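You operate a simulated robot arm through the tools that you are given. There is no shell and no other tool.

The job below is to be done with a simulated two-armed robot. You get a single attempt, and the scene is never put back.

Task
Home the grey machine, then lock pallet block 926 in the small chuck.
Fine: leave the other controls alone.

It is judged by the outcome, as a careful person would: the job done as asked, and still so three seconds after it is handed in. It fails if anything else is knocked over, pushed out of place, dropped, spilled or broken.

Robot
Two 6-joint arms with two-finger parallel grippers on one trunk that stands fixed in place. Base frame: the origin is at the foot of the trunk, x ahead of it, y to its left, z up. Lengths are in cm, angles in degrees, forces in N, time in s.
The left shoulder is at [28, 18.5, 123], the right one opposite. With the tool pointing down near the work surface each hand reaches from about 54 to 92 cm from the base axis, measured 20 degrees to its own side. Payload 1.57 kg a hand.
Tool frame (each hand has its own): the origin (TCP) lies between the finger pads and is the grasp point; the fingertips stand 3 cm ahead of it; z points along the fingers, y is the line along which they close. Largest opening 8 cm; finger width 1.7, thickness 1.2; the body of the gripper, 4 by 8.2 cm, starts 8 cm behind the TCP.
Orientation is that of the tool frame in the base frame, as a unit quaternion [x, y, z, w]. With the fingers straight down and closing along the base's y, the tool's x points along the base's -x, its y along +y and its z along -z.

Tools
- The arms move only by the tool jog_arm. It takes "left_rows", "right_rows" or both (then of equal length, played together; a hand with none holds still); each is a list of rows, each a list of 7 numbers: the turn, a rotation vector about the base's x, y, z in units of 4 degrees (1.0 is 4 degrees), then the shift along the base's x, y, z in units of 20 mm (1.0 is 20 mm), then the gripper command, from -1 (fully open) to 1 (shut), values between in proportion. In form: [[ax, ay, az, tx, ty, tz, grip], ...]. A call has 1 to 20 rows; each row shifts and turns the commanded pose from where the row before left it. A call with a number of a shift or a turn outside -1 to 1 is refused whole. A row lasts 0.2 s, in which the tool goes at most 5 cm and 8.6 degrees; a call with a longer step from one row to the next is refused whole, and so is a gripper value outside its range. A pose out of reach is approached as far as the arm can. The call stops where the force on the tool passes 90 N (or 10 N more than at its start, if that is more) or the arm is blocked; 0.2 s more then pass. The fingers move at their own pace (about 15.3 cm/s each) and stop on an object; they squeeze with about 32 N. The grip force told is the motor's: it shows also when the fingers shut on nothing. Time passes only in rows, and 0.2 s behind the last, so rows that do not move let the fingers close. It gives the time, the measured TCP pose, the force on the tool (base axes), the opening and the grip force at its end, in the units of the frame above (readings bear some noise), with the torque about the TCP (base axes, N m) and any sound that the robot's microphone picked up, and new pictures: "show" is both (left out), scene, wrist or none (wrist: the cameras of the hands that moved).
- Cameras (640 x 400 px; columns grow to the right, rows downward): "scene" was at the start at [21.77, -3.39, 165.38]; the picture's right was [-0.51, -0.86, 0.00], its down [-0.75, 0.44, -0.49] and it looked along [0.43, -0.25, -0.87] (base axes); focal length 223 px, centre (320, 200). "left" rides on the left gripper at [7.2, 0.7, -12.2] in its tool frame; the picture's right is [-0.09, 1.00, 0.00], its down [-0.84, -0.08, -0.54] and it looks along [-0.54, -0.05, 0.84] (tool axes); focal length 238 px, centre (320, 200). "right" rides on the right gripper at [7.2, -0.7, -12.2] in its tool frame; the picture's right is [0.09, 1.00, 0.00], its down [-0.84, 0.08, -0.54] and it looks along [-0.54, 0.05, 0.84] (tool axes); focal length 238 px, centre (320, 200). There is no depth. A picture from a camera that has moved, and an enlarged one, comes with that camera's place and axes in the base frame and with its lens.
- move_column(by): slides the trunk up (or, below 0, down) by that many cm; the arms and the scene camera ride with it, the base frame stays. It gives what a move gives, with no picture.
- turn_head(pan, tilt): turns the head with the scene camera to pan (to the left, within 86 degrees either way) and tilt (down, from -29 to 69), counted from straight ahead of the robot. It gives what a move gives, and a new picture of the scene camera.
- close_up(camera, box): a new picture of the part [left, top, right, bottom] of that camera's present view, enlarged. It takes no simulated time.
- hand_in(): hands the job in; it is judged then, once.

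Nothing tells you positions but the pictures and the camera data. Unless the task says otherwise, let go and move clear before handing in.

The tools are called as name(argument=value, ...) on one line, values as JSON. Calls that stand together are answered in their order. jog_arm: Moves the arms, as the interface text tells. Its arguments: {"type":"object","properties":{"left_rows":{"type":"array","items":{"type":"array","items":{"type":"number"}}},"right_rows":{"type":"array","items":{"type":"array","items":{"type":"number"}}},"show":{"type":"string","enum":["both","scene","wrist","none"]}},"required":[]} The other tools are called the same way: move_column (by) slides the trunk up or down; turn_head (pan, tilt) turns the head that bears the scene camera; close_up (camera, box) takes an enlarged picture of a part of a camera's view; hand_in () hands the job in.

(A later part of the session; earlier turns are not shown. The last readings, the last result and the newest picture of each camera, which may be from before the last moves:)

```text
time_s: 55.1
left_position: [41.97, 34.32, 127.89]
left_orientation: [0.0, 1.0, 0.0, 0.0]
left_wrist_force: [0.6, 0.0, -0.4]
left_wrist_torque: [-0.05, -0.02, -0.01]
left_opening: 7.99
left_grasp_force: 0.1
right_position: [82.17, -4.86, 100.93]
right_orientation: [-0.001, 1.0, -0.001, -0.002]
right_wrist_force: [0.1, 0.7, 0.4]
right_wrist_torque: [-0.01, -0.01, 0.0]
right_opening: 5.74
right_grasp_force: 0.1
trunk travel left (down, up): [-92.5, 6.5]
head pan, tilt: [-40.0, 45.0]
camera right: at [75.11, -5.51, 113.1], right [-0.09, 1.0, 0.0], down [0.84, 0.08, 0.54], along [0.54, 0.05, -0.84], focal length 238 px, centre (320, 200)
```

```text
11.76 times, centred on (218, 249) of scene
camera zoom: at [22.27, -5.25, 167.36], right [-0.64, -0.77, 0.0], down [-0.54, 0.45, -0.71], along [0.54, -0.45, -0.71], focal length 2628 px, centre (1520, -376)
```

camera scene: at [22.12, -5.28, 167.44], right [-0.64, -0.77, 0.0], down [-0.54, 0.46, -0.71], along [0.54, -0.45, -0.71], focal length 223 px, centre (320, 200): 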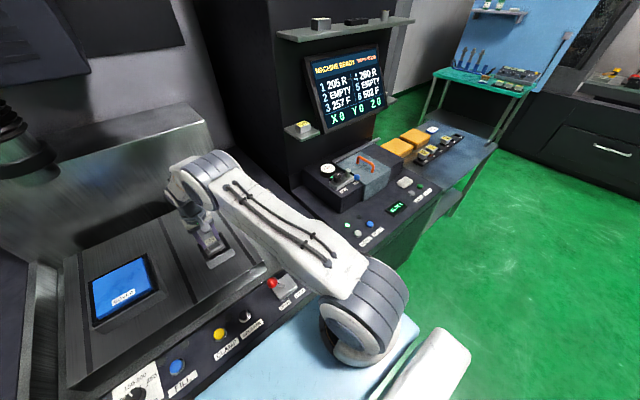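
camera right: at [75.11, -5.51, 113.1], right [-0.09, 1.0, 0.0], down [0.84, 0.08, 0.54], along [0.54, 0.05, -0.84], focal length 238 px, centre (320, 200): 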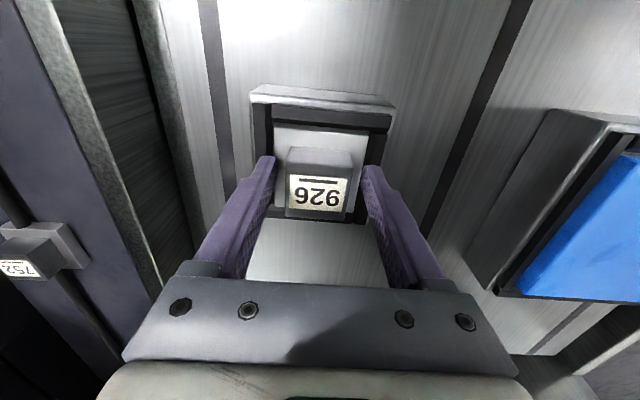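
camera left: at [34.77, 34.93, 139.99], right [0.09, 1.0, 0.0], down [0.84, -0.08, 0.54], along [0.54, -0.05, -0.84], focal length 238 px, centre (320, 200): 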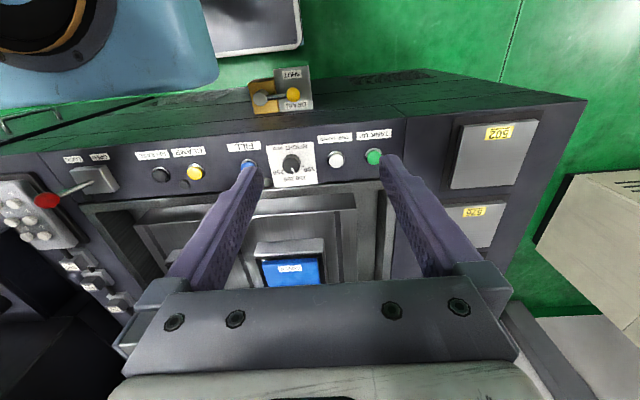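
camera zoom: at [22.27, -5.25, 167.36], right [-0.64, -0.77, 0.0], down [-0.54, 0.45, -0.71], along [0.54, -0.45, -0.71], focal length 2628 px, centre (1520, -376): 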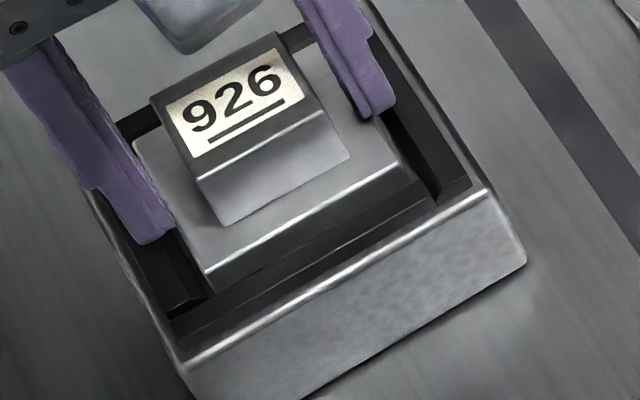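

Released without disturbance. Raising the hand straight up to inspect the seating.

jog_arm(right_rows=[[0, 0, 0, 0, 0, 0.4, -0.5], [0, 0, 0, 0, 0, 1, -0.5], [0, 0, 0, 0, 0, 1, -0.5], [0, 0, 0, 0, 0, 1, -0.5], [0, 0, 0, 0, 0, 1, -0.5], [0, 0, 0, -0.5, -0.5, 1, -0.5], [0, 0, 0, -1, -1, 1, -0.5], [0, 0, 0, -1, -1, 0, -0.5], [0, 0, 0, -1, -1, 0, -0.5], [0, 0, 0, -1, -1, 0, -0.5]], show="both")

close_up(camera="scene", box=[190, 220, 250, 275])

close_up(camera="right", box=[320, 80, 460, 200])

```text
time_s: 57.3
left_position: [42.16, 34.39, 127.79]
left_orientation: [0.0, 1.0, 0.0, 0.0]
left_wrist_force: [0.6, -0.1, -0.3]
left_wrist_torque: [-0.01, 0.01, -0.02]
left_opening: 7.99
left_grasp_force: 0.1
right_position: [73.37, -13.99, 113.84]
right_orientation: [0.0, 1.0, -0.001, 0.0]
right_wrist_force: [0.4, 0.2, -0.4]
right_wrist_torque: [-0.01, -0.02, 0.01]
right_opening: 6.02
right_grasp_force: 0.1
trunk travel left (down, up): [-92.5, 6.5]
head pan, tilt: [-40.0, 45.0]
camera scene: at [22.29, -5.25, 167.37], right [-0.64, -0.77, 0.0], down [-0.54, 0.45, -0.71], along [0.54, -0.45, -0.71], focal length 223 px, centre (320, 200)
camera right: at [66.05, -14.67, 126.14], right [-0.09, 1.0, 0.0], down [0.84, 0.08, 0.54], along [0.54, 0.05, -0.84], focal length 238 px, centre (320, 200)
```

scene: 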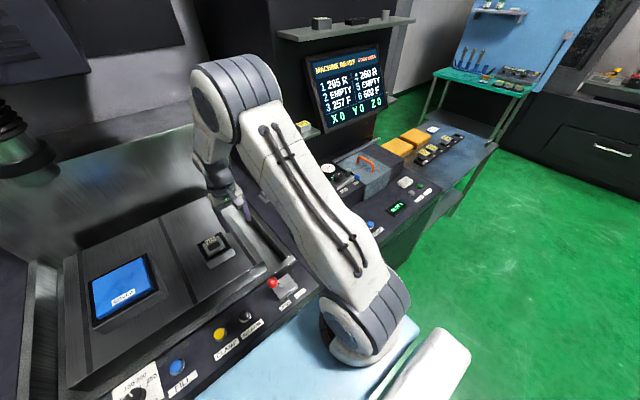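
right: 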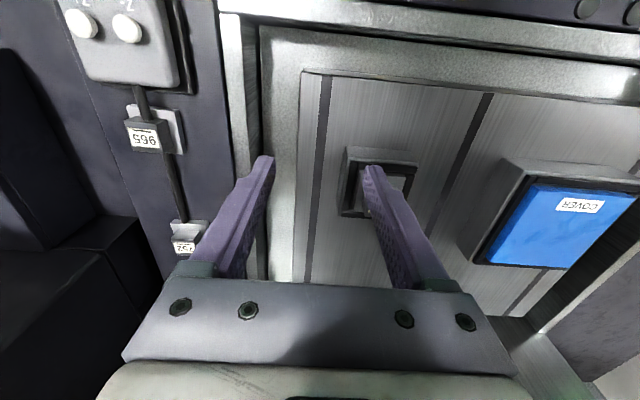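

```text
7.27 times, centred on (220, 248) of scene
camera zoom: at [22.29, -5.25, 167.37], right [-0.64, -0.77, 0.0], down [-0.54, 0.45, -0.71], along [0.54, -0.45, -0.71], focal length 1625 px, centre (1047, -146)
```

zoom: 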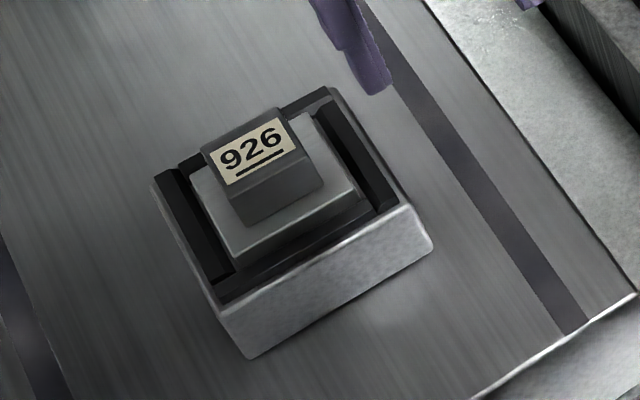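

```text
3.33 times, centred on (390, 140) of right
camera zoom: at [66.05, -14.67, 126.14], right [-0.09, 1.0, 0.0], down [0.84, 0.08, 0.54], along [0.54, 0.05, -0.84], focal length 794 px, centre (87, 400)
```

zoom: 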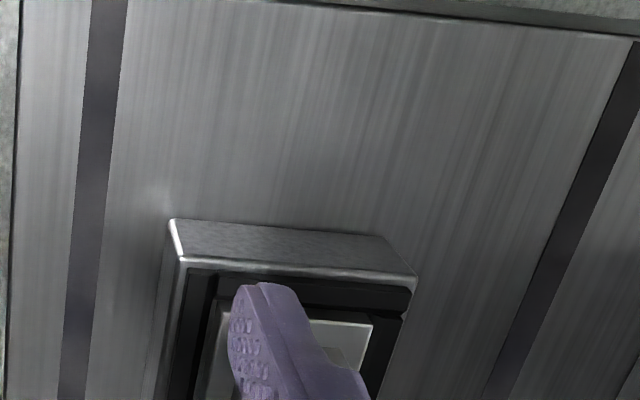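

close_up(camera="scene", box=[198, 230, 238, 268])

jog_arm(right_rows=[[0, 0, 0, -0.5, -1, 0, -0.5], [0, 0, 0, -0.5, -1, 0, -0.5], [0, 0, 0, -0.5, -1, 0, -0.5], [0, 0, 0, -0.5, -1, 0, -0.5], [0, -0.8, 0.5, 0, 0, 0, -0.5], [0, -0.8, 0.5, 0, 0, 0, -0.5], [0, -0.8, 0.5, 0, 0, 0, -0.5], [0, -0.8, 0.5, 0, 0, 0, -0.5], [0, -0.8, 0.5, 0, 0, 0, -0.5]], show="wrist")

```text
10.53 times, centred on (218, 249) of scene
camera zoom: at [22.29, -5.25, 167.37], right [-0.64, -0.77, 0.0], down [-0.54, 0.45, -0.71], along [0.54, -0.45, -0.71], focal length 2352 px, centre (1394, -316)
```

zoom: 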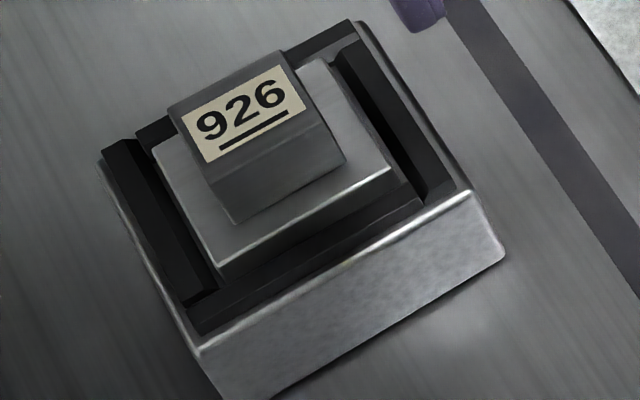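

```text
time_s: 59.3
left_position: [42.06, 34.29, 127.94]
left_orientation: [0.001, 1.0, 0.0, 0.0]
left_wrist_force: [-0.2, -0.1, 1.2]
left_wrist_torque: [0.04, -0.06, 0.0]
left_opening: 8.0
left_grasp_force: 0.0
right_position: [69.57, -22.09, 113.87]
right_orientation: [-0.088, 0.986, -0.002, 0.14]
right_wrist_force: [0.1, -0.2, -0.1]
right_wrist_torque: [0.03, 0.0, -0.01]
right_opening: 5.98
right_grasp_force: 0.1
trunk travel left (down, up): [-92.5, 6.5]
head pan, tilt: [-40.0, 45.0]
camera right: at [59.44, -24.16, 123.61], right [-0.26, 0.96, -0.05], down [0.63, 0.21, 0.75], along [0.73, 0.16, -0.66], focal length 238 px, centre (320, 200)
```

right: 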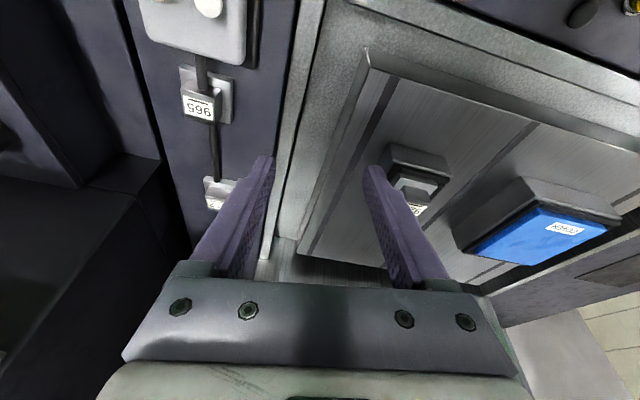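

jog_arm(right_rows=[[0, 0, 0, 0, 0, 0, 1], [0, 0, 0, 0, 0, 0, 1], [0, 0, 0, 0, 0, 0, 1]], show="wrist")

close_up(camera="right", box=[370, 125, 470, 235])

```text
time_s: 60.1
left_position: [42.06, 34.34, 127.86]
left_orientation: [0.001, 1.0, 0.0, 0.0]
left_wrist_force: [-0.3, 0.3, 0.0]
left_wrist_torque: [0.02, 0.01, -0.03]
left_opening: 8.01
left_grasp_force: 0.1
right_position: [69.5, -22.1, 113.82]
right_orientation: [-0.087, 0.986, -0.001, 0.139]
right_wrist_force: [-0.3, 0.6, 0.0]
right_wrist_torque: [-0.02, 0.0, -0.03]
right_opening: 0.0
right_grasp_force: 21.6
trunk travel left (down, up): [-92.5, 6.5]
head pan, tilt: [-40.0, 45.0]
camera right: at [59.45, -24.16, 123.61], right [-0.26, 0.96, -0.05], down [0.63, 0.21, 0.75], along [0.73, 0.16, -0.66], focal length 238 px, centre (320, 200)
```

right: 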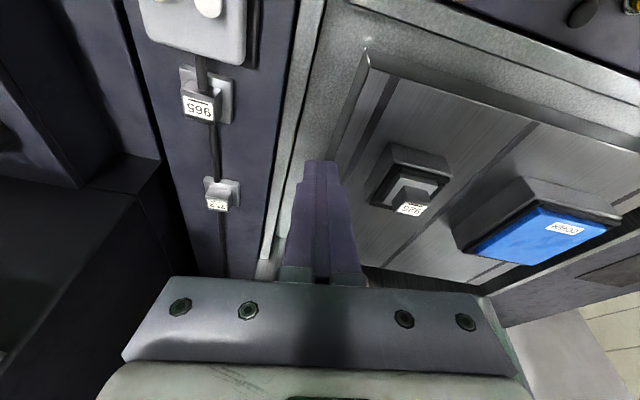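

```text
3.64 times, centred on (420, 180) of right
camera zoom: at [59.45, -24.16, 123.61], right [-0.26, 0.96, -0.05], down [0.63, 0.21, 0.75], along [0.73, 0.16, -0.66], focal length 867 px, centre (-44, 273)
```

zoom: 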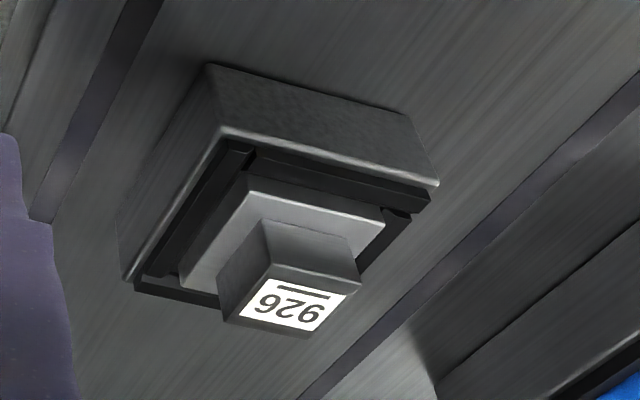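

close_up(camera="right", box=[385, 150, 445, 215])

close_up(camera="left", box=[100, 180, 300, 300])

```text
6.15 times, centred on (415, 182) of right
camera zoom: at [59.45, -24.16, 123.61], right [-0.26, 0.96, -0.05], down [0.63, 0.21, 0.75], along [0.73, 0.16, -0.66], focal length 1467 px, centre (-265, 308)
```

zoom: 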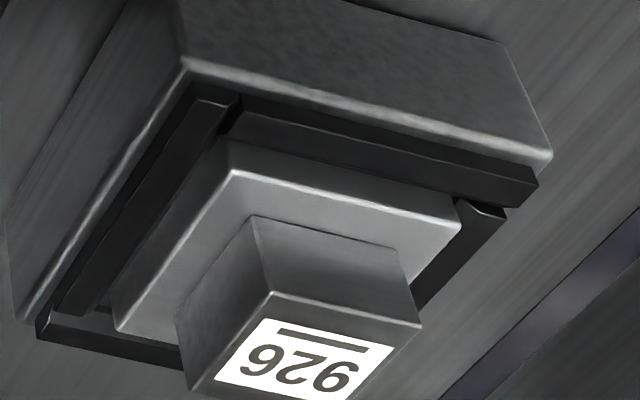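

```text
3.20 times, centred on (200, 240) of left
camera zoom: at [34.79, 34.92, 139.99], right [0.09, 1.0, 0.0], down [0.84, -0.08, 0.54], along [0.54, -0.05, -0.84], focal length 763 px, centre (704, 72)
```

zoom: 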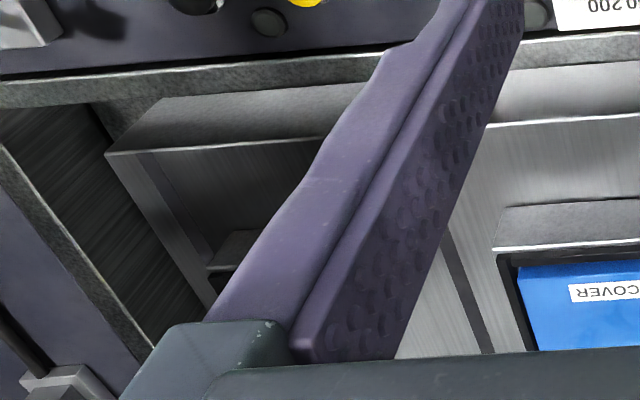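

The block sits flat inside the four jaws, with base centre about 3 mm short (toward me) of the pocket centre. I'll regrip its head and nudge it to the middle before locking; first bring the hand back upright above it.

jog_arm(right_rows=[[0, 0.8, -0.5, 0, 0, 0, 1], [0, 0.8, -0.5, 0, 0, 0, 0], [0, 0.8, -0.5, 0, 0, 0, -0.5], [0, 0.8, -0.5, 0, 0, 0, -0.5], [0, 0.8, -0.5, 0, 0, 0, -0.5], [0, 0, 0, 0.74, 0.95, 0, -0.5], [0, 0, 0, 0.74, 0.95, 0, -0.5], [0, 0, 0, 0.74, 0.95, 0, -0.5], [0, 0, 0, 0.74, 0.95, 0, -0.5], [0, 0, 0, 0.74, 0.95, 0, -0.5], [0, 0, 0, 0.74, 0.95, 0, -0.5], [0, 0, 0, 0.74, 0.95, 0, -0.5], [0, 0, 0, 0.74, 0.95, 0, -0.5], [0, 0, 0, 0.74, 0.95, 0, -0.5]], show="wrist")

close_up(camera="right", box=[240, 60, 400, 200])

```text
time_s: 63.1
left_position: [42.02, 34.35, 127.84]
left_orientation: [0.001, 1.0, 0.0, 0.0]
left_wrist_force: [-0.4, -0.5, -1.0]
left_wrist_torque: [-0.02, -0.01, 0.02]
left_opening: 8.02
left_grasp_force: 0.1
right_position: [82.8, -4.87, 113.82]
right_orientation: [0.0, 1.0, -0.002, -0.001]
right_wrist_force: [-0.1, -0.9, -0.3]
right_wrist_torque: [0.01, -0.02, 0.05]
right_opening: 5.98
right_grasp_force: 0.0
trunk travel left (down, up): [-92.5, 6.5]
head pan, tilt: [-40.0, 45.0]
camera right: at [75.59, -5.42, 125.92], right [-0.09, 1.0, 0.0], down [0.84, 0.08, 0.54], along [0.54, 0.05, -0.84], focal length 238 px, centre (320, 200)
```

right: 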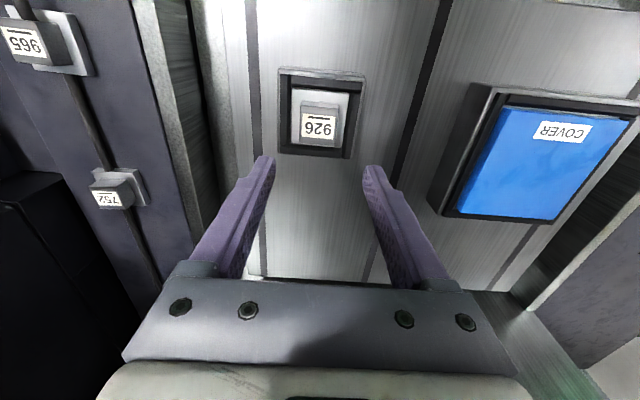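

```text
2.86 times, centred on (320, 130) of right
camera zoom: at [75.59, -5.42, 125.92], right [-0.09, 1.0, 0.0], down [0.84, 0.08, 0.54], along [0.54, 0.05, -0.84], focal length 681 px, centre (320, 400)
```

zoom: 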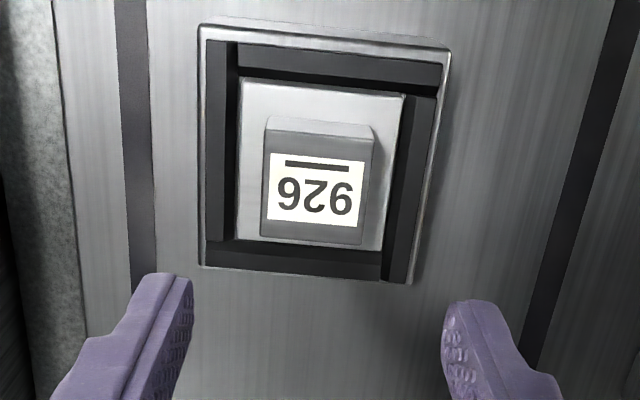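

From above the base is inside all four jaws, centred in y and ~2–3 mm toward me in x. I'll lower, grip the head, and slide it ~2.5 mm outward.

jog_arm(right_rows=[[0, 0, 0, 0, -0.03, -1, -0.4], [0, 0, 0, 0, 0, -1, -0.4], [0, 0, 0, 0, 0, -1, -0.4], [0, 0, 0, 0, 0, -1, -0.4], [0, 0, 0, 0, 0, -1, -0.4], [0, 0, 0, 0, 0, -0.7, -0.4], [0, 0, 0, 0, 0, -0.35, -0.4]], show="wrist")

close_up(camera="right", box=[240, 60, 400, 220])

```text
time_s: 64.7
left_position: [41.93, 34.38, 127.79]
left_orientation: [0.001, 1.0, 0.0, 0.001]
left_wrist_force: [0.2, 0.3, -0.1]
left_wrist_torque: [0.03, -0.01, -0.03]
left_opening: 7.99
left_grasp_force: 0.0
right_position: [82.98, -4.97, 101.88]
right_orientation: [0.0, 1.0, 0.0, 0.001]
right_wrist_force: [-0.4, -0.2, -0.6]
right_wrist_torque: [0.01, 0.03, -0.03]
right_opening: 5.58
right_grasp_force: 0.0
trunk travel left (down, up): [-92.5, 6.5]
head pan, tilt: [-40.0, 45.0]
camera right: at [75.75, -5.67, 113.95], right [-0.09, 1.0, 0.0], down [0.84, 0.08, 0.54], along [0.54, 0.05, -0.84], focal length 238 px, centre (320, 200)
```

right: 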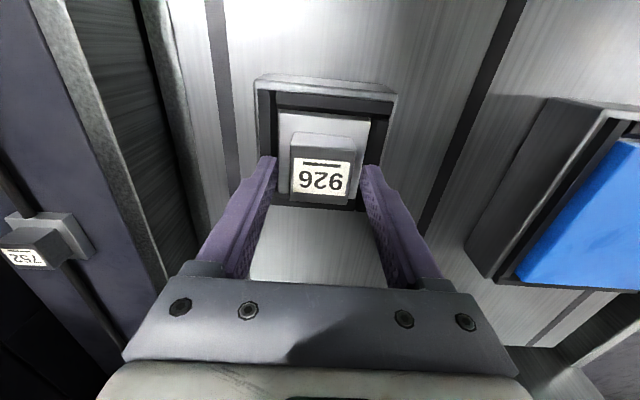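

```text
2.50 times, centred on (320, 140) of right
camera zoom: at [75.75, -5.67, 113.95], right [-0.09, 1.0, 0.0], down [0.84, 0.08, 0.54], along [0.54, 0.05, -0.84], focal length 596 px, centre (320, 350)
```

zoom: 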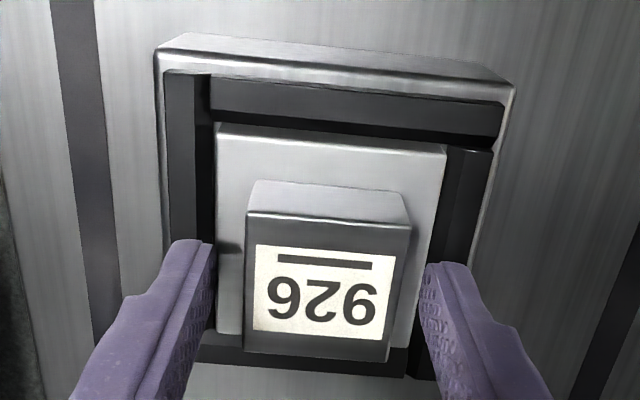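

jog_arm(right_rows=[[0, 0, 0, 0, 0, -0.2, -0.4], [0, 0, 0, 0, 0, 0, 0.3], [0, 0, 0, 0, 0, 0, 0.6], [0, 0, 0, 0, 0, 0, 0.6]], show="none")

```text
time_s: 65.7
left_position: [42.03, 34.21, 127.78]
left_orientation: [0.0, 1.0, 0.0, 0.0]
left_wrist_force: [0.0, -1.3, 0.5]
left_wrist_torque: [0.01, 0.03, 0.0]
left_opening: 8.02
left_grasp_force: 0.0
right_position: [82.91, -4.97, 101.44]
right_orientation: [0.001, 1.0, -0.001, 0.0]
right_wrist_force: [1.4, 0.0, 0.1]
right_wrist_torque: [0.12, 0.13, -0.01]
right_opening: 3.99
right_grasp_force: 32.2
trunk travel left (down, up): [-92.5, 6.5]
head pan, tilt: [-40.0, 45.0]
```

jog_arm(right_rows=[[0, 0, 0, 0, 0, 0.05, 0.6], [0, 0, 0, 0.06, 0, 0, 0.6], [0, 0, 0, 0.06, 0, 0, 0.6], [0, 0, 0, 0, 0, 0, 0.6]], show="wrist")

close_up(camera="right", box=[240, 60, 400, 220])

```text
time_s: 66.7
left_position: [42.04, 34.35, 127.84]
left_orientation: [0.001, 1.0, 0.0, 0.0]
left_wrist_force: [0.3, -0.5, -0.7]
left_wrist_torque: [0.01, -0.03, 0.02]
left_opening: 7.97
left_grasp_force: 0.0
right_position: [83.04, -5.02, 101.46]
right_orientation: [-0.001, 1.0, -0.002, -0.001]
right_wrist_force: [0.2, -0.9, 0.7]
right_wrist_torque: [-0.03, -0.02, 0.02]
right_opening: 3.96
right_grasp_force: 31.9
trunk travel left (down, up): [-92.5, 6.5]
head pan, tilt: [-40.0, 45.0]
camera right: at [75.82, -5.64, 113.62], right [-0.09, 1.0, 0.0], down [0.84, 0.08, 0.54], along [0.54, 0.05, -0.84], focal length 238 px, centre (320, 200)
```

right: 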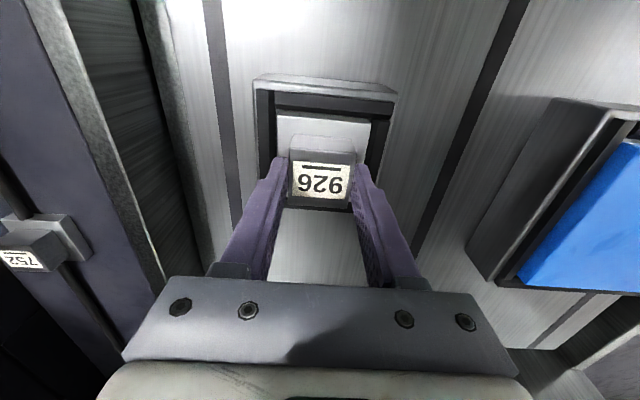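

```text
2.50 times, centred on (320, 140) of right
camera zoom: at [75.82, -5.64, 113.62], right [-0.09, 1.0, 0.0], down [0.84, 0.08, 0.54], along [0.54, 0.05, -0.84], focal length 596 px, centre (320, 350)
```

zoom: 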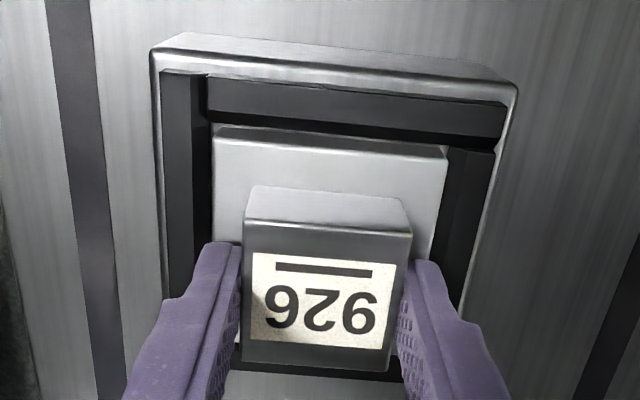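

The block slid freely to the middle. Releasing and lifting clear, then going to the lever.

jog_arm(right_rows=[[0, 0, 0, 0, 0, 0, 0.2], [0, 0, 0, 0, 0, 0, -0.4], [0, 0, 0, 0, 0, 0, -0.4], [0, 0, 0, 0, 0, 0.4, -0.4], [0, 0, 0, 0, 0, 1, -0.4], [0, 0, 0, 0, 0, 1, -0.4], [0, 0, 0, 0, 0, 1, -0.4], [0, 0, 0, 0, 0, 1, -0.4], [0, 0, 0, 0, 0, 1, -0.4], [0, 0, 0, 0, 0, 0.8, -0.4]], show="wrist")

close_up(camera="right", box=[260, 60, 380, 170])

close_up(camera="scene", box=[198, 230, 238, 268])

```text
time_s: 68.9
left_position: [41.99, 34.39, 127.81]
left_orientation: [0.001, 1.0, 0.0, 0.0]
left_wrist_force: [0.4, 0.4, 0.1]
left_wrist_torque: [0.02, -0.02, 0.02]
left_opening: 7.99
left_grasp_force: 0.1
right_position: [83.09, -5.19, 113.61]
right_orientation: [0.0, 1.0, -0.002, 0.0]
right_wrist_force: [0.4, 0.3, 0.2]
right_wrist_torque: [-0.02, 0.03, -0.02]
right_opening: 5.6
right_grasp_force: 0.1
trunk travel left (down, up): [-92.5, 6.5]
head pan, tilt: [-40.0, 45.0]
camera right: at [75.75, -5.72, 125.93], right [-0.09, 1.0, 0.0], down [0.84, 0.08, 0.54], along [0.54, 0.05, -0.84], focal length 238 px, centre (320, 200)
```

right: 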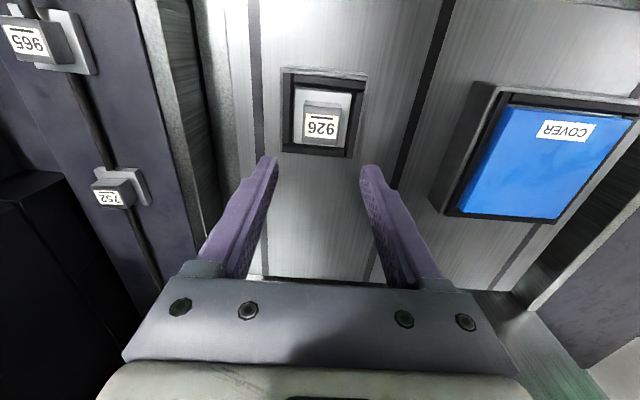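

```text
3.64 times, centred on (320, 115) of right
camera zoom: at [75.75, -5.72, 125.93], right [-0.09, 1.0, 0.0], down [0.84, 0.08, 0.54], along [0.54, 0.05, -0.84], focal length 867 px, centre (320, 509)
```

zoom: 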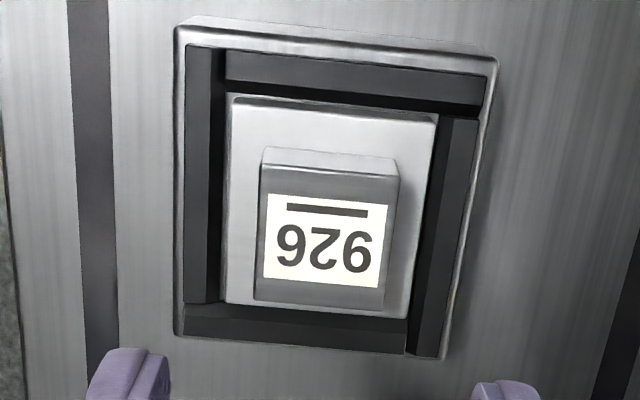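

```text
10.53 times, centred on (218, 249) of scene
camera zoom: at [22.29, -5.25, 167.37], right [-0.64, -0.77, 0.0], down [-0.54, 0.45, -0.71], along [0.54, -0.45, -0.71], focal length 2352 px, centre (1394, -316)
```

zoom: 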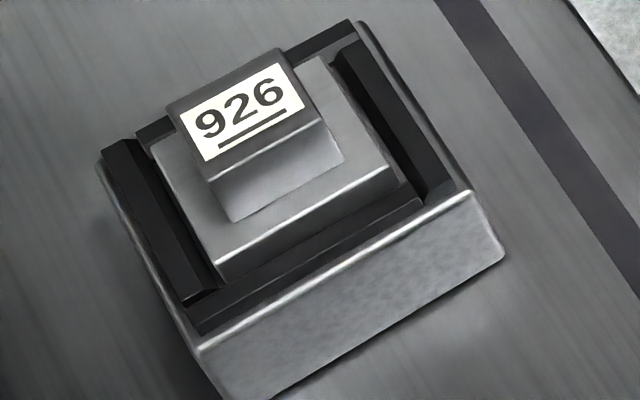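

Block 926 sits square and centred in the pocket. Now over to the lever knob (at OPEN, about (55.2, -13.8)).

jog_arm(right_rows=[[0, 0, 0, -1, -0.32, 0, -0.4], [0, 0, 0, -1, -0.32, 0, -0.4], [0, 0, 0, -1, -0.32, 0, -0.4], [0, 0, 0, -1, -0.32, 0, -0.4], [0, 0, 0, -1, -0.32, 0, -0.4], [0, 0, 0, -1, -0.32, 0, -0.4], [0, 0, 0, -1, -0.32, 0, -0.4], [0, 0, 0, -1, -0.32, 0, -0.4], [0, 0, 0, -1, -0.32, 0, -0.4], [0, 0, 0, -1, -0.32, 0, -0.4], [0, 0, 0, -1, -0.32, 0, -0.4], [0, 0, 0, -1, -0.32, 0, -0.4], [0, 0, 0, -1, -0.32, 0, -0.4], [0, 0, 0, -1, -0.32, 0, -0.4]], show="wrist")

close_up(camera="right", box=[220, 40, 420, 240])

```text
time_s: 71.9
left_position: [42.04, 34.28, 127.81]
left_orientation: [-0.001, 1.0, 0.0, 0.0]
left_wrist_force: [-0.1, 0.0, -0.7]
left_wrist_torque: [0.02, 0.01, 0.01]
left_opening: 8.0
left_grasp_force: 0.0
right_position: [55.0, -13.82, 113.81]
right_orientation: [-0.002, 1.0, -0.001, 0.001]
right_wrist_force: [0.0, 0.3, 0.2]
right_wrist_torque: [-0.01, 0.03, 0.01]
right_opening: 5.59
right_grasp_force: 0.0
trunk travel left (down, up): [-92.5, 6.5]
head pan, tilt: [-40.0, 45.0]
camera right: at [47.67, -14.52, 126.09], right [-0.09, 1.0, 0.0], down [0.84, 0.08, 0.54], along [0.54, 0.05, -0.84], focal length 238 px, centre (320, 200)
```

right: 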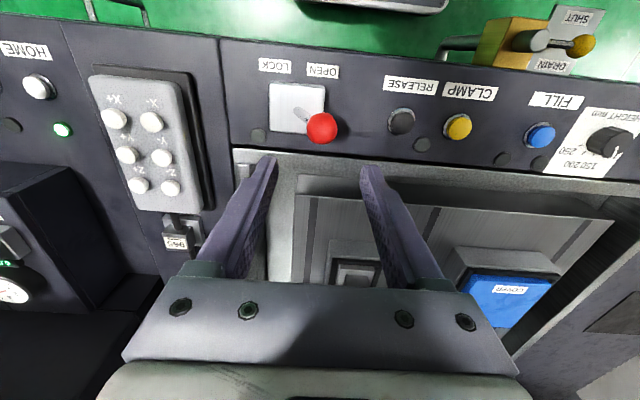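

```text
2.00 times, centred on (320, 140) of right
camera zoom: at [47.67, -14.52, 126.09], right [-0.09, 1.0, 0.0], down [0.84, 0.08, 0.54], along [0.54, 0.05, -0.84], focal length 477 px, centre (320, 320)
```

zoom: 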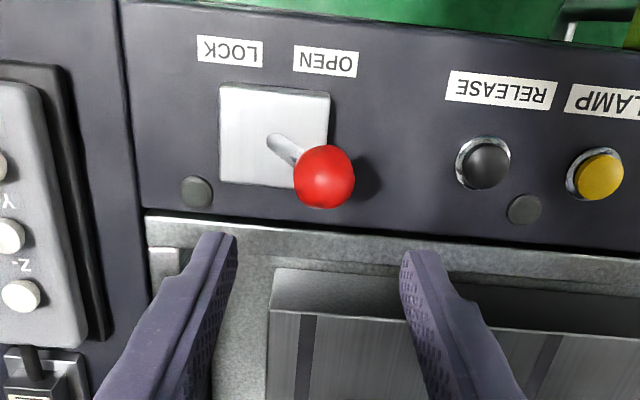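

The knob is right below. Descending to straddle it, then sweeping toward LOCK (-y).

jog_arm(right_rows=[[0, 0, 0, 0, 0, -1, -0.4], [0, 0, 0, 0, 0, -1, -0.4], [0, 0, 0, 0, 0, -1, -0.4], [0, 0, 0, 0, 0, -1, -0.4], [0, 0, 0, 0, 0, -1, -0.4], [0, 0, 0, 0, 0, -0.8, -0.4], [0, 0, 0, 0, 0, -0.4, -0.4], [0, 0, 0, 0, 0, 0, -0.1], [0, 0, 0, 0, 0, 0, -0.1]], show="wrist")

close_up(camera="right", box=[220, 60, 420, 260])

```text
time_s: 73.9
left_position: [41.97, 34.32, 127.8]
left_orientation: [0.001, 1.0, 0.0, -0.001]
left_wrist_force: [0.2, 0.1, -0.8]
left_wrist_torque: [0.0, 0.0, 0.0]
left_opening: 8.01
left_grasp_force: 0.0
right_position: [55.03, -13.94, 101.34]
right_orientation: [0.0, 1.0, -0.001, 0.001]
right_wrist_force: [0.2, 0.5, 0.2]
right_wrist_torque: [-0.04, -0.01, 0.01]
right_opening: 4.43
right_grasp_force: 0.0
trunk travel left (down, up): [-92.5, 6.5]
head pan, tilt: [-40.0, 45.0]
camera right: at [47.81, -14.6, 113.51], right [-0.09, 1.0, 0.0], down [0.84, 0.08, 0.54], along [0.54, 0.05, -0.84], focal length 238 px, centre (320, 200)
```

right: 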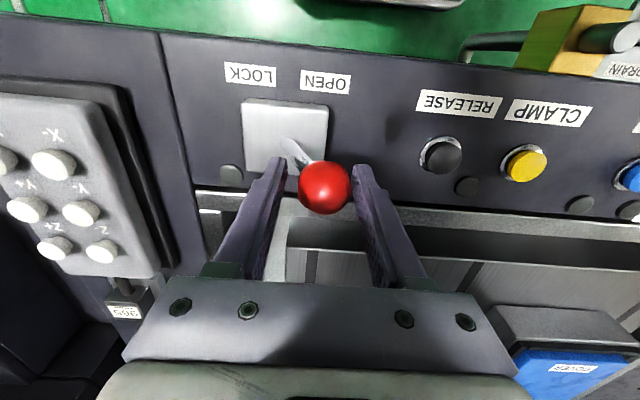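

```text
2.00 times, centred on (320, 160) of right
camera zoom: at [47.81, -14.6, 113.51], right [-0.09, 1.0, 0.0], down [0.84, 0.08, 0.54], along [0.54, 0.05, -0.84], focal length 477 px, centre (320, 280)
```

zoom: 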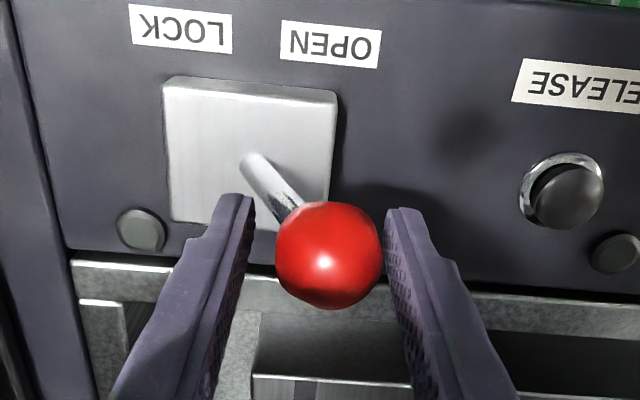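

jog_arm(right_rows=[[0, 0, 0, 0, -0.5, 0, -0.1], [0, 0, 0, 0, -0.5, 0, -0.1], [0, 0, 0, 0, -0.5, 0, -0.1], [0, 0, 0, 0, -0.5, 0, -0.1], [0, 0, 0, 0, -0.5, 0, -0.1], [0, 0, 0, 0, -0.45, 0, -0.1]], show="both")

close_up(camera="right", box=[220, 60, 420, 260])

close_up(camera="scene", box=[190, 220, 330, 330])

```text
time_s: 75.3
left_position: [42.13, 34.33, 127.72]
left_orientation: [0.001, 1.0, 0.0, 0.001]
left_wrist_force: [-0.8, 0.1, -0.1]
left_wrist_torque: [-0.01, -0.01, 0.01]
left_opening: 7.99
left_grasp_force: 0.1
right_position: [55.15, -19.84, 101.58]
right_orientation: [-0.001, 1.0, -0.001, 0.0]
right_wrist_force: [-0.1, -0.1, -0.2]
right_wrist_torque: [0.0, -0.01, 0.01]
right_opening: 4.39
right_grasp_force: 0.1
trunk travel left (down, up): [-92.5, 6.5]
head pan, tilt: [-40.0, 45.0]
camera scene: at [22.29, -5.25, 167.37], right [-0.64, -0.77, 0.0], down [-0.54, 0.45, -0.71], along [0.54, -0.45, -0.71], focal length 223 px, centre (320, 200)
camera right: at [47.85, -20.43, 113.64], right [-0.09, 1.0, 0.0], down [0.84, 0.08, 0.54], along [0.54, 0.05, -0.84], focal length 238 px, centre (320, 200)
```

scene: 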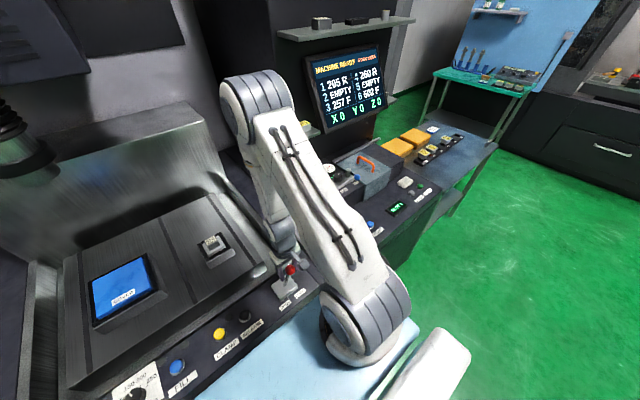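
right: 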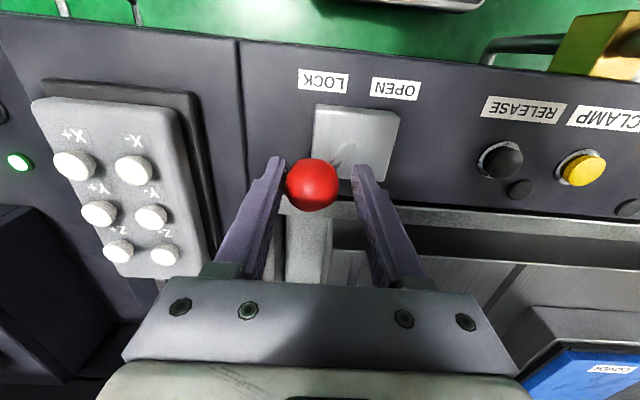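

```text
2.00 times, centred on (320, 160) of right
camera zoom: at [47.85, -20.43, 113.64], right [-0.09, 1.0, 0.0], down [0.84, 0.08, 0.54], along [0.54, 0.05, -0.84], focal length 477 px, centre (320, 280)
```

zoom: 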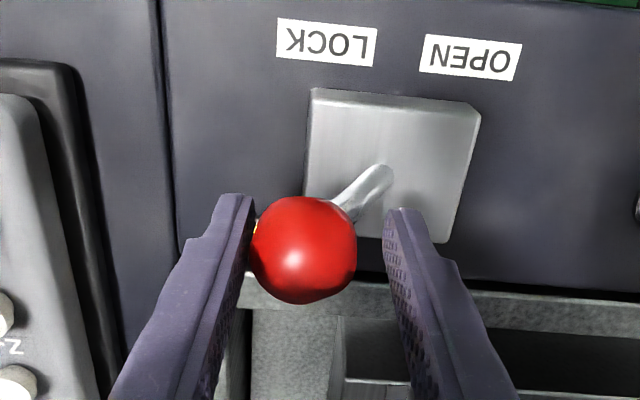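

```text
3.64 times, centred on (260, 275) of scene
camera zoom: at [22.29, -5.25, 167.37], right [-0.64, -0.77, 0.0], down [-0.54, 0.45, -0.71], along [0.54, -0.45, -0.71], focal length 812 px, centre (538, -73)
```

zoom: 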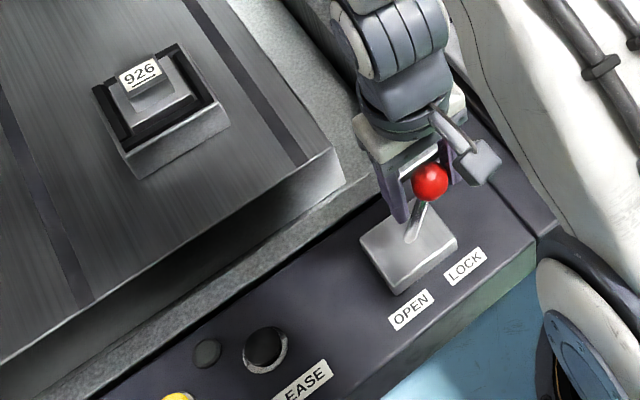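

The lever flipped to LOCK, and a yellow glow shows by the lamp. Backing off upward to check lamp and jaws.

jog_arm(right_rows=[[0, 0, 0, 0, 0, 0, -0.4], [0, 0, 0, 0, 0, 0.8, -0.4], [0, 0, 0, 0, 0, 1, -0.4], [0, 0, 0, 0, 0, 1, -0.4], [0, 0, 0, 0, 0, 1, -0.4], [0, 0, 0, 0, 0, 1, -0.4], [0, 0, 0, 0, -0.5, 1, -0.4], [0, 0, 0, 0, -1, 1, -0.4], [0, 0, 0, 0, -1, 0.5, -0.4], [0, 0, 0, 0, -1, 0, -0.4], [0, 0, 0, 0, -1, 0, -0.4]], show="both")

close_up(camera="scene", box=[190, 220, 330, 330])

close_up(camera="scene", box=[198, 230, 238, 268])

close_up(camera="scene", box=[290, 40, 400, 140])

```text
time_s: 77.7
left_position: [42.12, 34.34, 127.83]
left_orientation: [0.0, 1.0, 0.0, 0.0]
left_wrist_force: [-0.1, -1.2, -0.2]
left_wrist_torque: [0.02, -0.04, 0.01]
left_opening: 7.99
left_grasp_force: 0.1
right_position: [55.15, -28.75, 116.02]
right_orientation: [-0.001, 1.0, -0.001, 0.0]
right_wrist_force: [0.7, -0.1, 0.2]
right_wrist_torque: [0.01, 0.0, 0.02]
right_opening: 5.59
right_grasp_force: 0.0
trunk travel left (down, up): [-92.5, 6.5]
head pan, tilt: [-40.0, 45.0]
camera scene: at [22.3, -5.26, 167.37], right [-0.64, -0.77, 0.0], down [-0.54, 0.45, -0.71], along [0.54, -0.45, -0.71], focal length 223 px, centre (320, 200)
camera right: at [47.86, -29.43, 128.21], right [-0.09, 1.0, 0.0], down [0.84, 0.08, 0.54], along [0.54, 0.05, -0.84], focal length 238 px, centre (320, 200)
```

scene: 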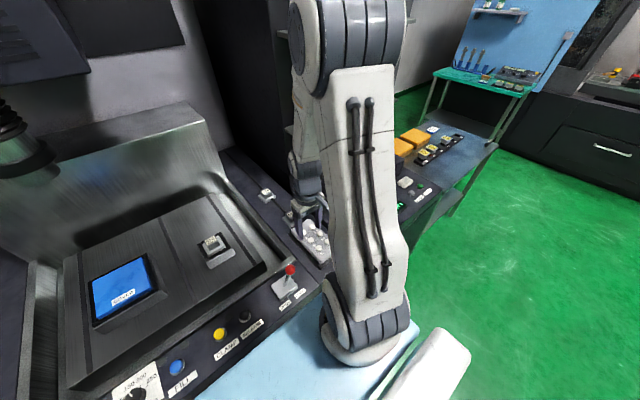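
right: 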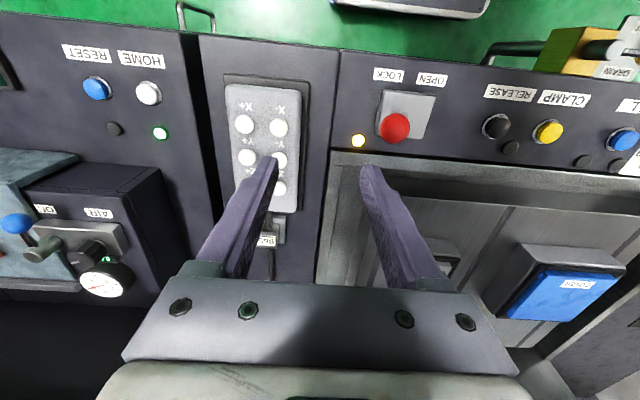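

```text
3.64 times, centred on (260, 275) of scene
camera zoom: at [22.3, -5.26, 167.37], right [-0.64, -0.77, 0.0], down [-0.54, 0.45, -0.71], along [0.54, -0.45, -0.71], focal length 812 px, centre (538, -73)
```

zoom: 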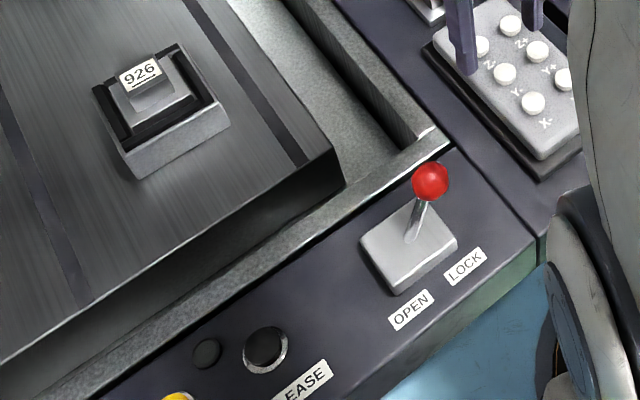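

```text
10.53 times, centred on (218, 249) of scene
camera zoom: at [22.3, -5.26, 167.37], right [-0.64, -0.77, 0.0], down [-0.54, 0.45, -0.71], along [0.54, -0.45, -0.71], focal length 2352 px, centre (1394, -316)
```

zoom: 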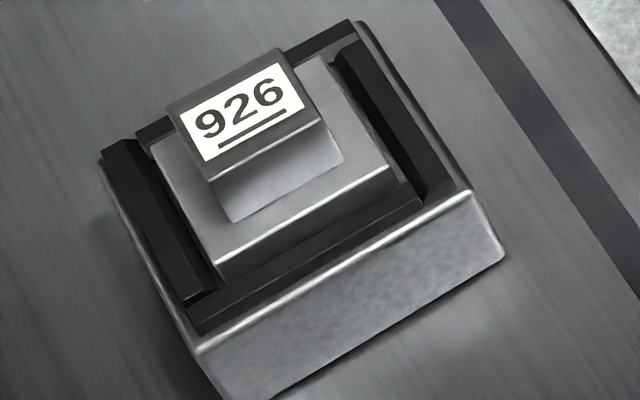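

```text
4.00 times, centred on (345, 90) of scene
camera zoom: at [22.3, -5.26, 167.37], right [-0.64, -0.77, 0.0], down [-0.54, 0.45, -0.71], along [0.54, -0.45, -0.71], focal length 894 px, centre (220, 640)
```

zoom: 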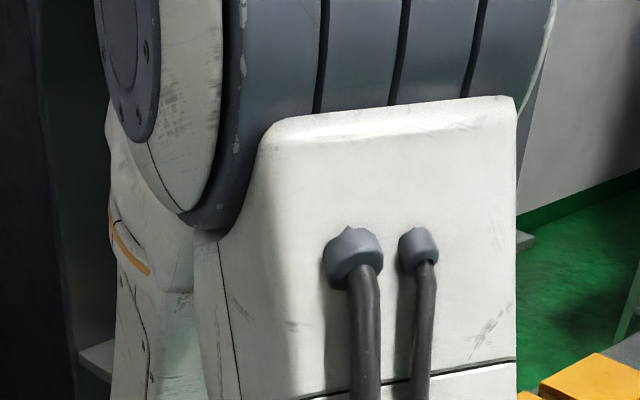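

close_up(camera="right", box=[330, 60, 450, 170])

jog_arm(right_rows=[[0, 0, 0, -0.3, -1, 0.3, -0.4], [0, 0, 0, -0.3, -1, 0.3, -0.4], [0, 0, 0, -0.3, -1, 0.3, -0.4], [0, 0, 0, -0.3, -1, 0.3, -0.4], [0, 0, 0, -0.3, -1, 0.3, -0.4], [0, 0, 0, -0.3, -1, 0.3, -0.4], [0, 0, 0, -0.3, -1, 0.3, -0.4], [0, 0, 0, -0.3, -1, 0.3, -0.4], [0, 0, 0, -0.3, -1, 0.3, -0.4]], show="both")

close_up(camera="scene", box=[290, 40, 400, 140])

close_up(camera="right", box=[320, 60, 640, 260])

```text
3.64 times, centred on (390, 115) of right
camera zoom: at [47.86, -29.43, 128.21], right [-0.09, 1.0, 0.0], down [0.84, 0.08, 0.54], along [0.54, 0.05, -0.84], focal length 867 px, centre (66, 509)
```

zoom: 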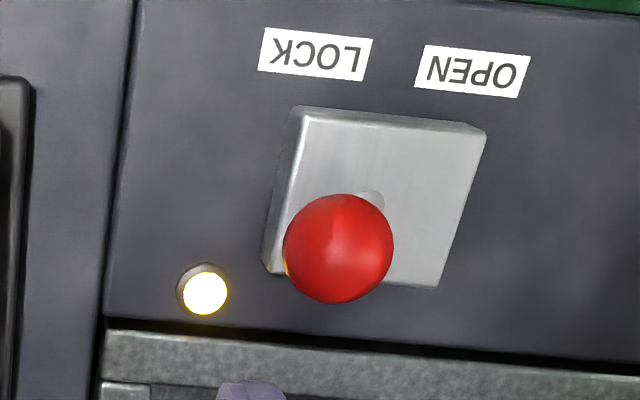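

```text
time_s: 79.7
left_position: [42.06, 34.27, 127.91]
left_orientation: [0.0, 1.0, 0.0, -0.001]
left_wrist_force: [0.3, 0.1, -0.6]
left_wrist_torque: [0.01, -0.02, 0.03]
left_opening: 7.99
left_grasp_force: 0.0
right_position: [49.53, -46.79, 121.51]
right_orientation: [-0.001, 1.0, -0.001, -0.001]
right_wrist_force: [-0.7, 0.4, -0.8]
right_wrist_torque: [0.0, -0.01, -0.02]
right_opening: 5.61
right_grasp_force: 0.1
trunk travel left (down, up): [-92.5, 6.5]
head pan, tilt: [-40.0, 45.0]
camera scene: at [22.29, -5.26, 167.37], right [-0.64, -0.77, 0.0], down [-0.54, 0.45, -0.71], along [0.54, -0.45, -0.71], focal length 223 px, centre (320, 200)
camera right: at [42.33, -47.51, 133.77], right [-0.09, 1.0, 0.0], down [0.84, 0.08, 0.54], along [0.54, 0.05, -0.84], focal length 238 px, centre (320, 200)
```

scene: 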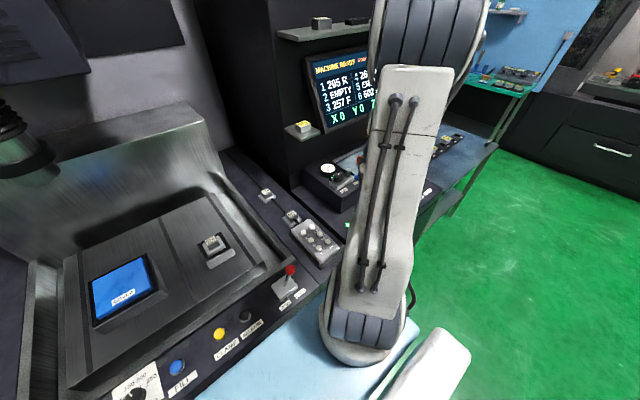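
right: 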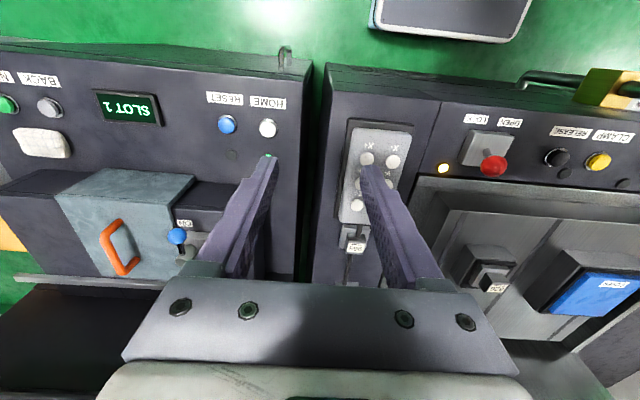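

```text
4.00 times, centred on (345, 90) of scene
camera zoom: at [22.29, -5.26, 167.37], right [-0.64, -0.77, 0.0], down [-0.54, 0.45, -0.71], along [0.54, -0.45, -0.71], focal length 894 px, centre (220, 640)
```

zoom: 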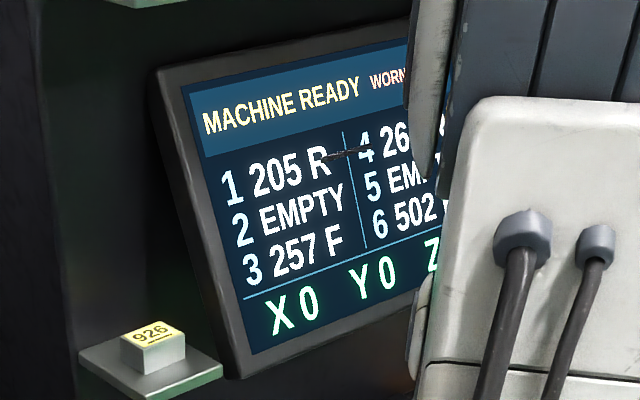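

```text
2.00 times, centred on (480, 160) of right
camera zoom: at [42.33, -47.51, 133.77], right [-0.09, 1.0, 0.0], down [0.84, 0.08, 0.54], along [0.54, 0.05, -0.84], focal length 477 px, centre (0, 280)
```

zoom: 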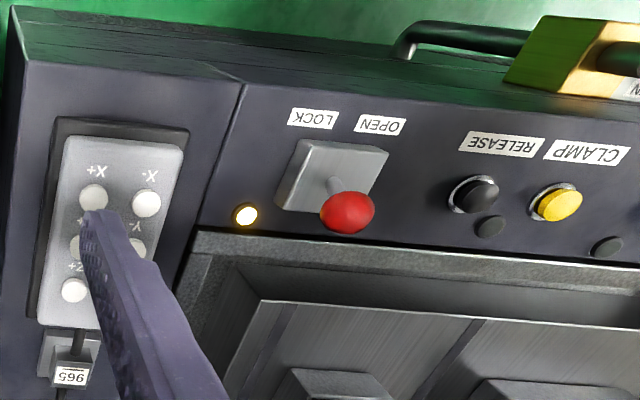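

The screen reads MACHINE READY with X0 Y0, the lever is at LOCK, and its lamp now lights (it was dark when empty). I'll take one look from above to confirm that the jaws have closed on the base.

jog_arm(right_rows=[[0, 0, 0, 0.7, 1, 0, -0.4], [0, 0, 0, 0.7, 1, 0, -0.4], [0, 0, 0, 0.7, 1, 0, -0.4], [0, 0, 0, 0.7, 1, 0, -0.4], [0, 0, 0, 0.7, 1, 0, -0.4], [0, 0, 0, 0.7, 1, 0, -0.4], [0, 0, 0, 0.7, 1, 0, -0.4], [0, 0, 0, 0.7, 1, 0, -0.4], [0, 0, 0, 0.7, 1, 0, -0.4], [0, 0, 0, 0.7, 1, 0, -0.4], [0, 0, 0, 0.7, 1, 0, -0.4], [0, 0, 0, 0.7, 1, 0, -0.4], [0, 0, 0, 0.7, 1, 0, -0.4], [0, 0, 0, 0.7, 1, 0, -0.4], [0, 0, 0, 0.7, 1, 0, -0.4], [0, 0, 0, 0.7, 1, 0, -0.4], [0, 0, 0, 0.7, 1, 0, -0.4], [0, 0, 0, 0.7, 1, 0, -0.4]], show="wrist")

close_up(camera="right", box=[260, 60, 400, 190])

```text
time_s: 83.5
left_position: [42.14, 34.28, 127.85]
left_orientation: [0.001, 1.0, 0.0, 0.0]
left_wrist_force: [-0.3, -0.2, -0.5]
left_wrist_torque: [0.01, -0.04, -0.03]
left_opening: 8.0
left_grasp_force: 0.1
right_position: [74.88, -10.89, 121.41]
right_orientation: [-0.001, 1.0, -0.001, 0.0]
right_wrist_force: [0.6, 0.9, -0.1]
right_wrist_torque: [-0.03, 0.03, 0.0]
right_opening: 5.59
right_grasp_force: 0.1
trunk travel left (down, up): [-92.5, 6.5]
head pan, tilt: [-40.0, 45.0]
camera right: at [67.77, -11.49, 133.64], right [-0.09, 1.0, 0.0], down [0.84, 0.08, 0.54], along [0.54, 0.05, -0.84], focal length 238 px, centre (320, 200)
```

right: 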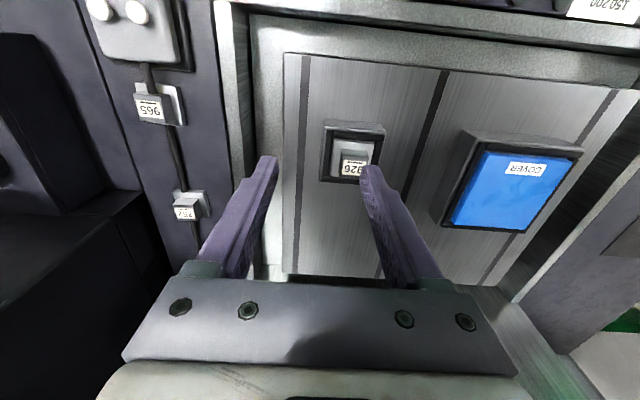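

```text
3.08 times, centred on (330, 125) of right
camera zoom: at [67.77, -11.49, 133.64], right [-0.09, 1.0, 0.0], down [0.84, 0.08, 0.54], along [0.54, 0.05, -0.84], focal length 733 px, centre (289, 431)
```

zoom: 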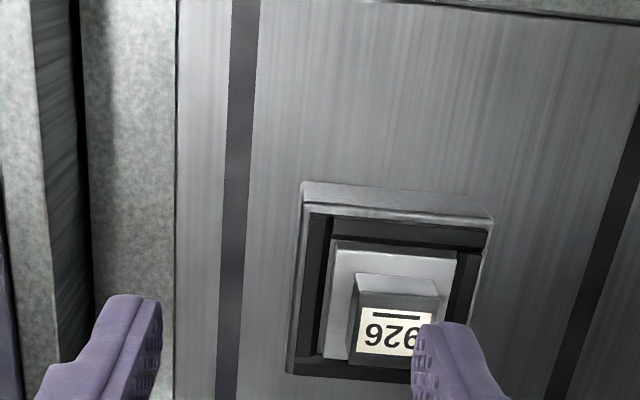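

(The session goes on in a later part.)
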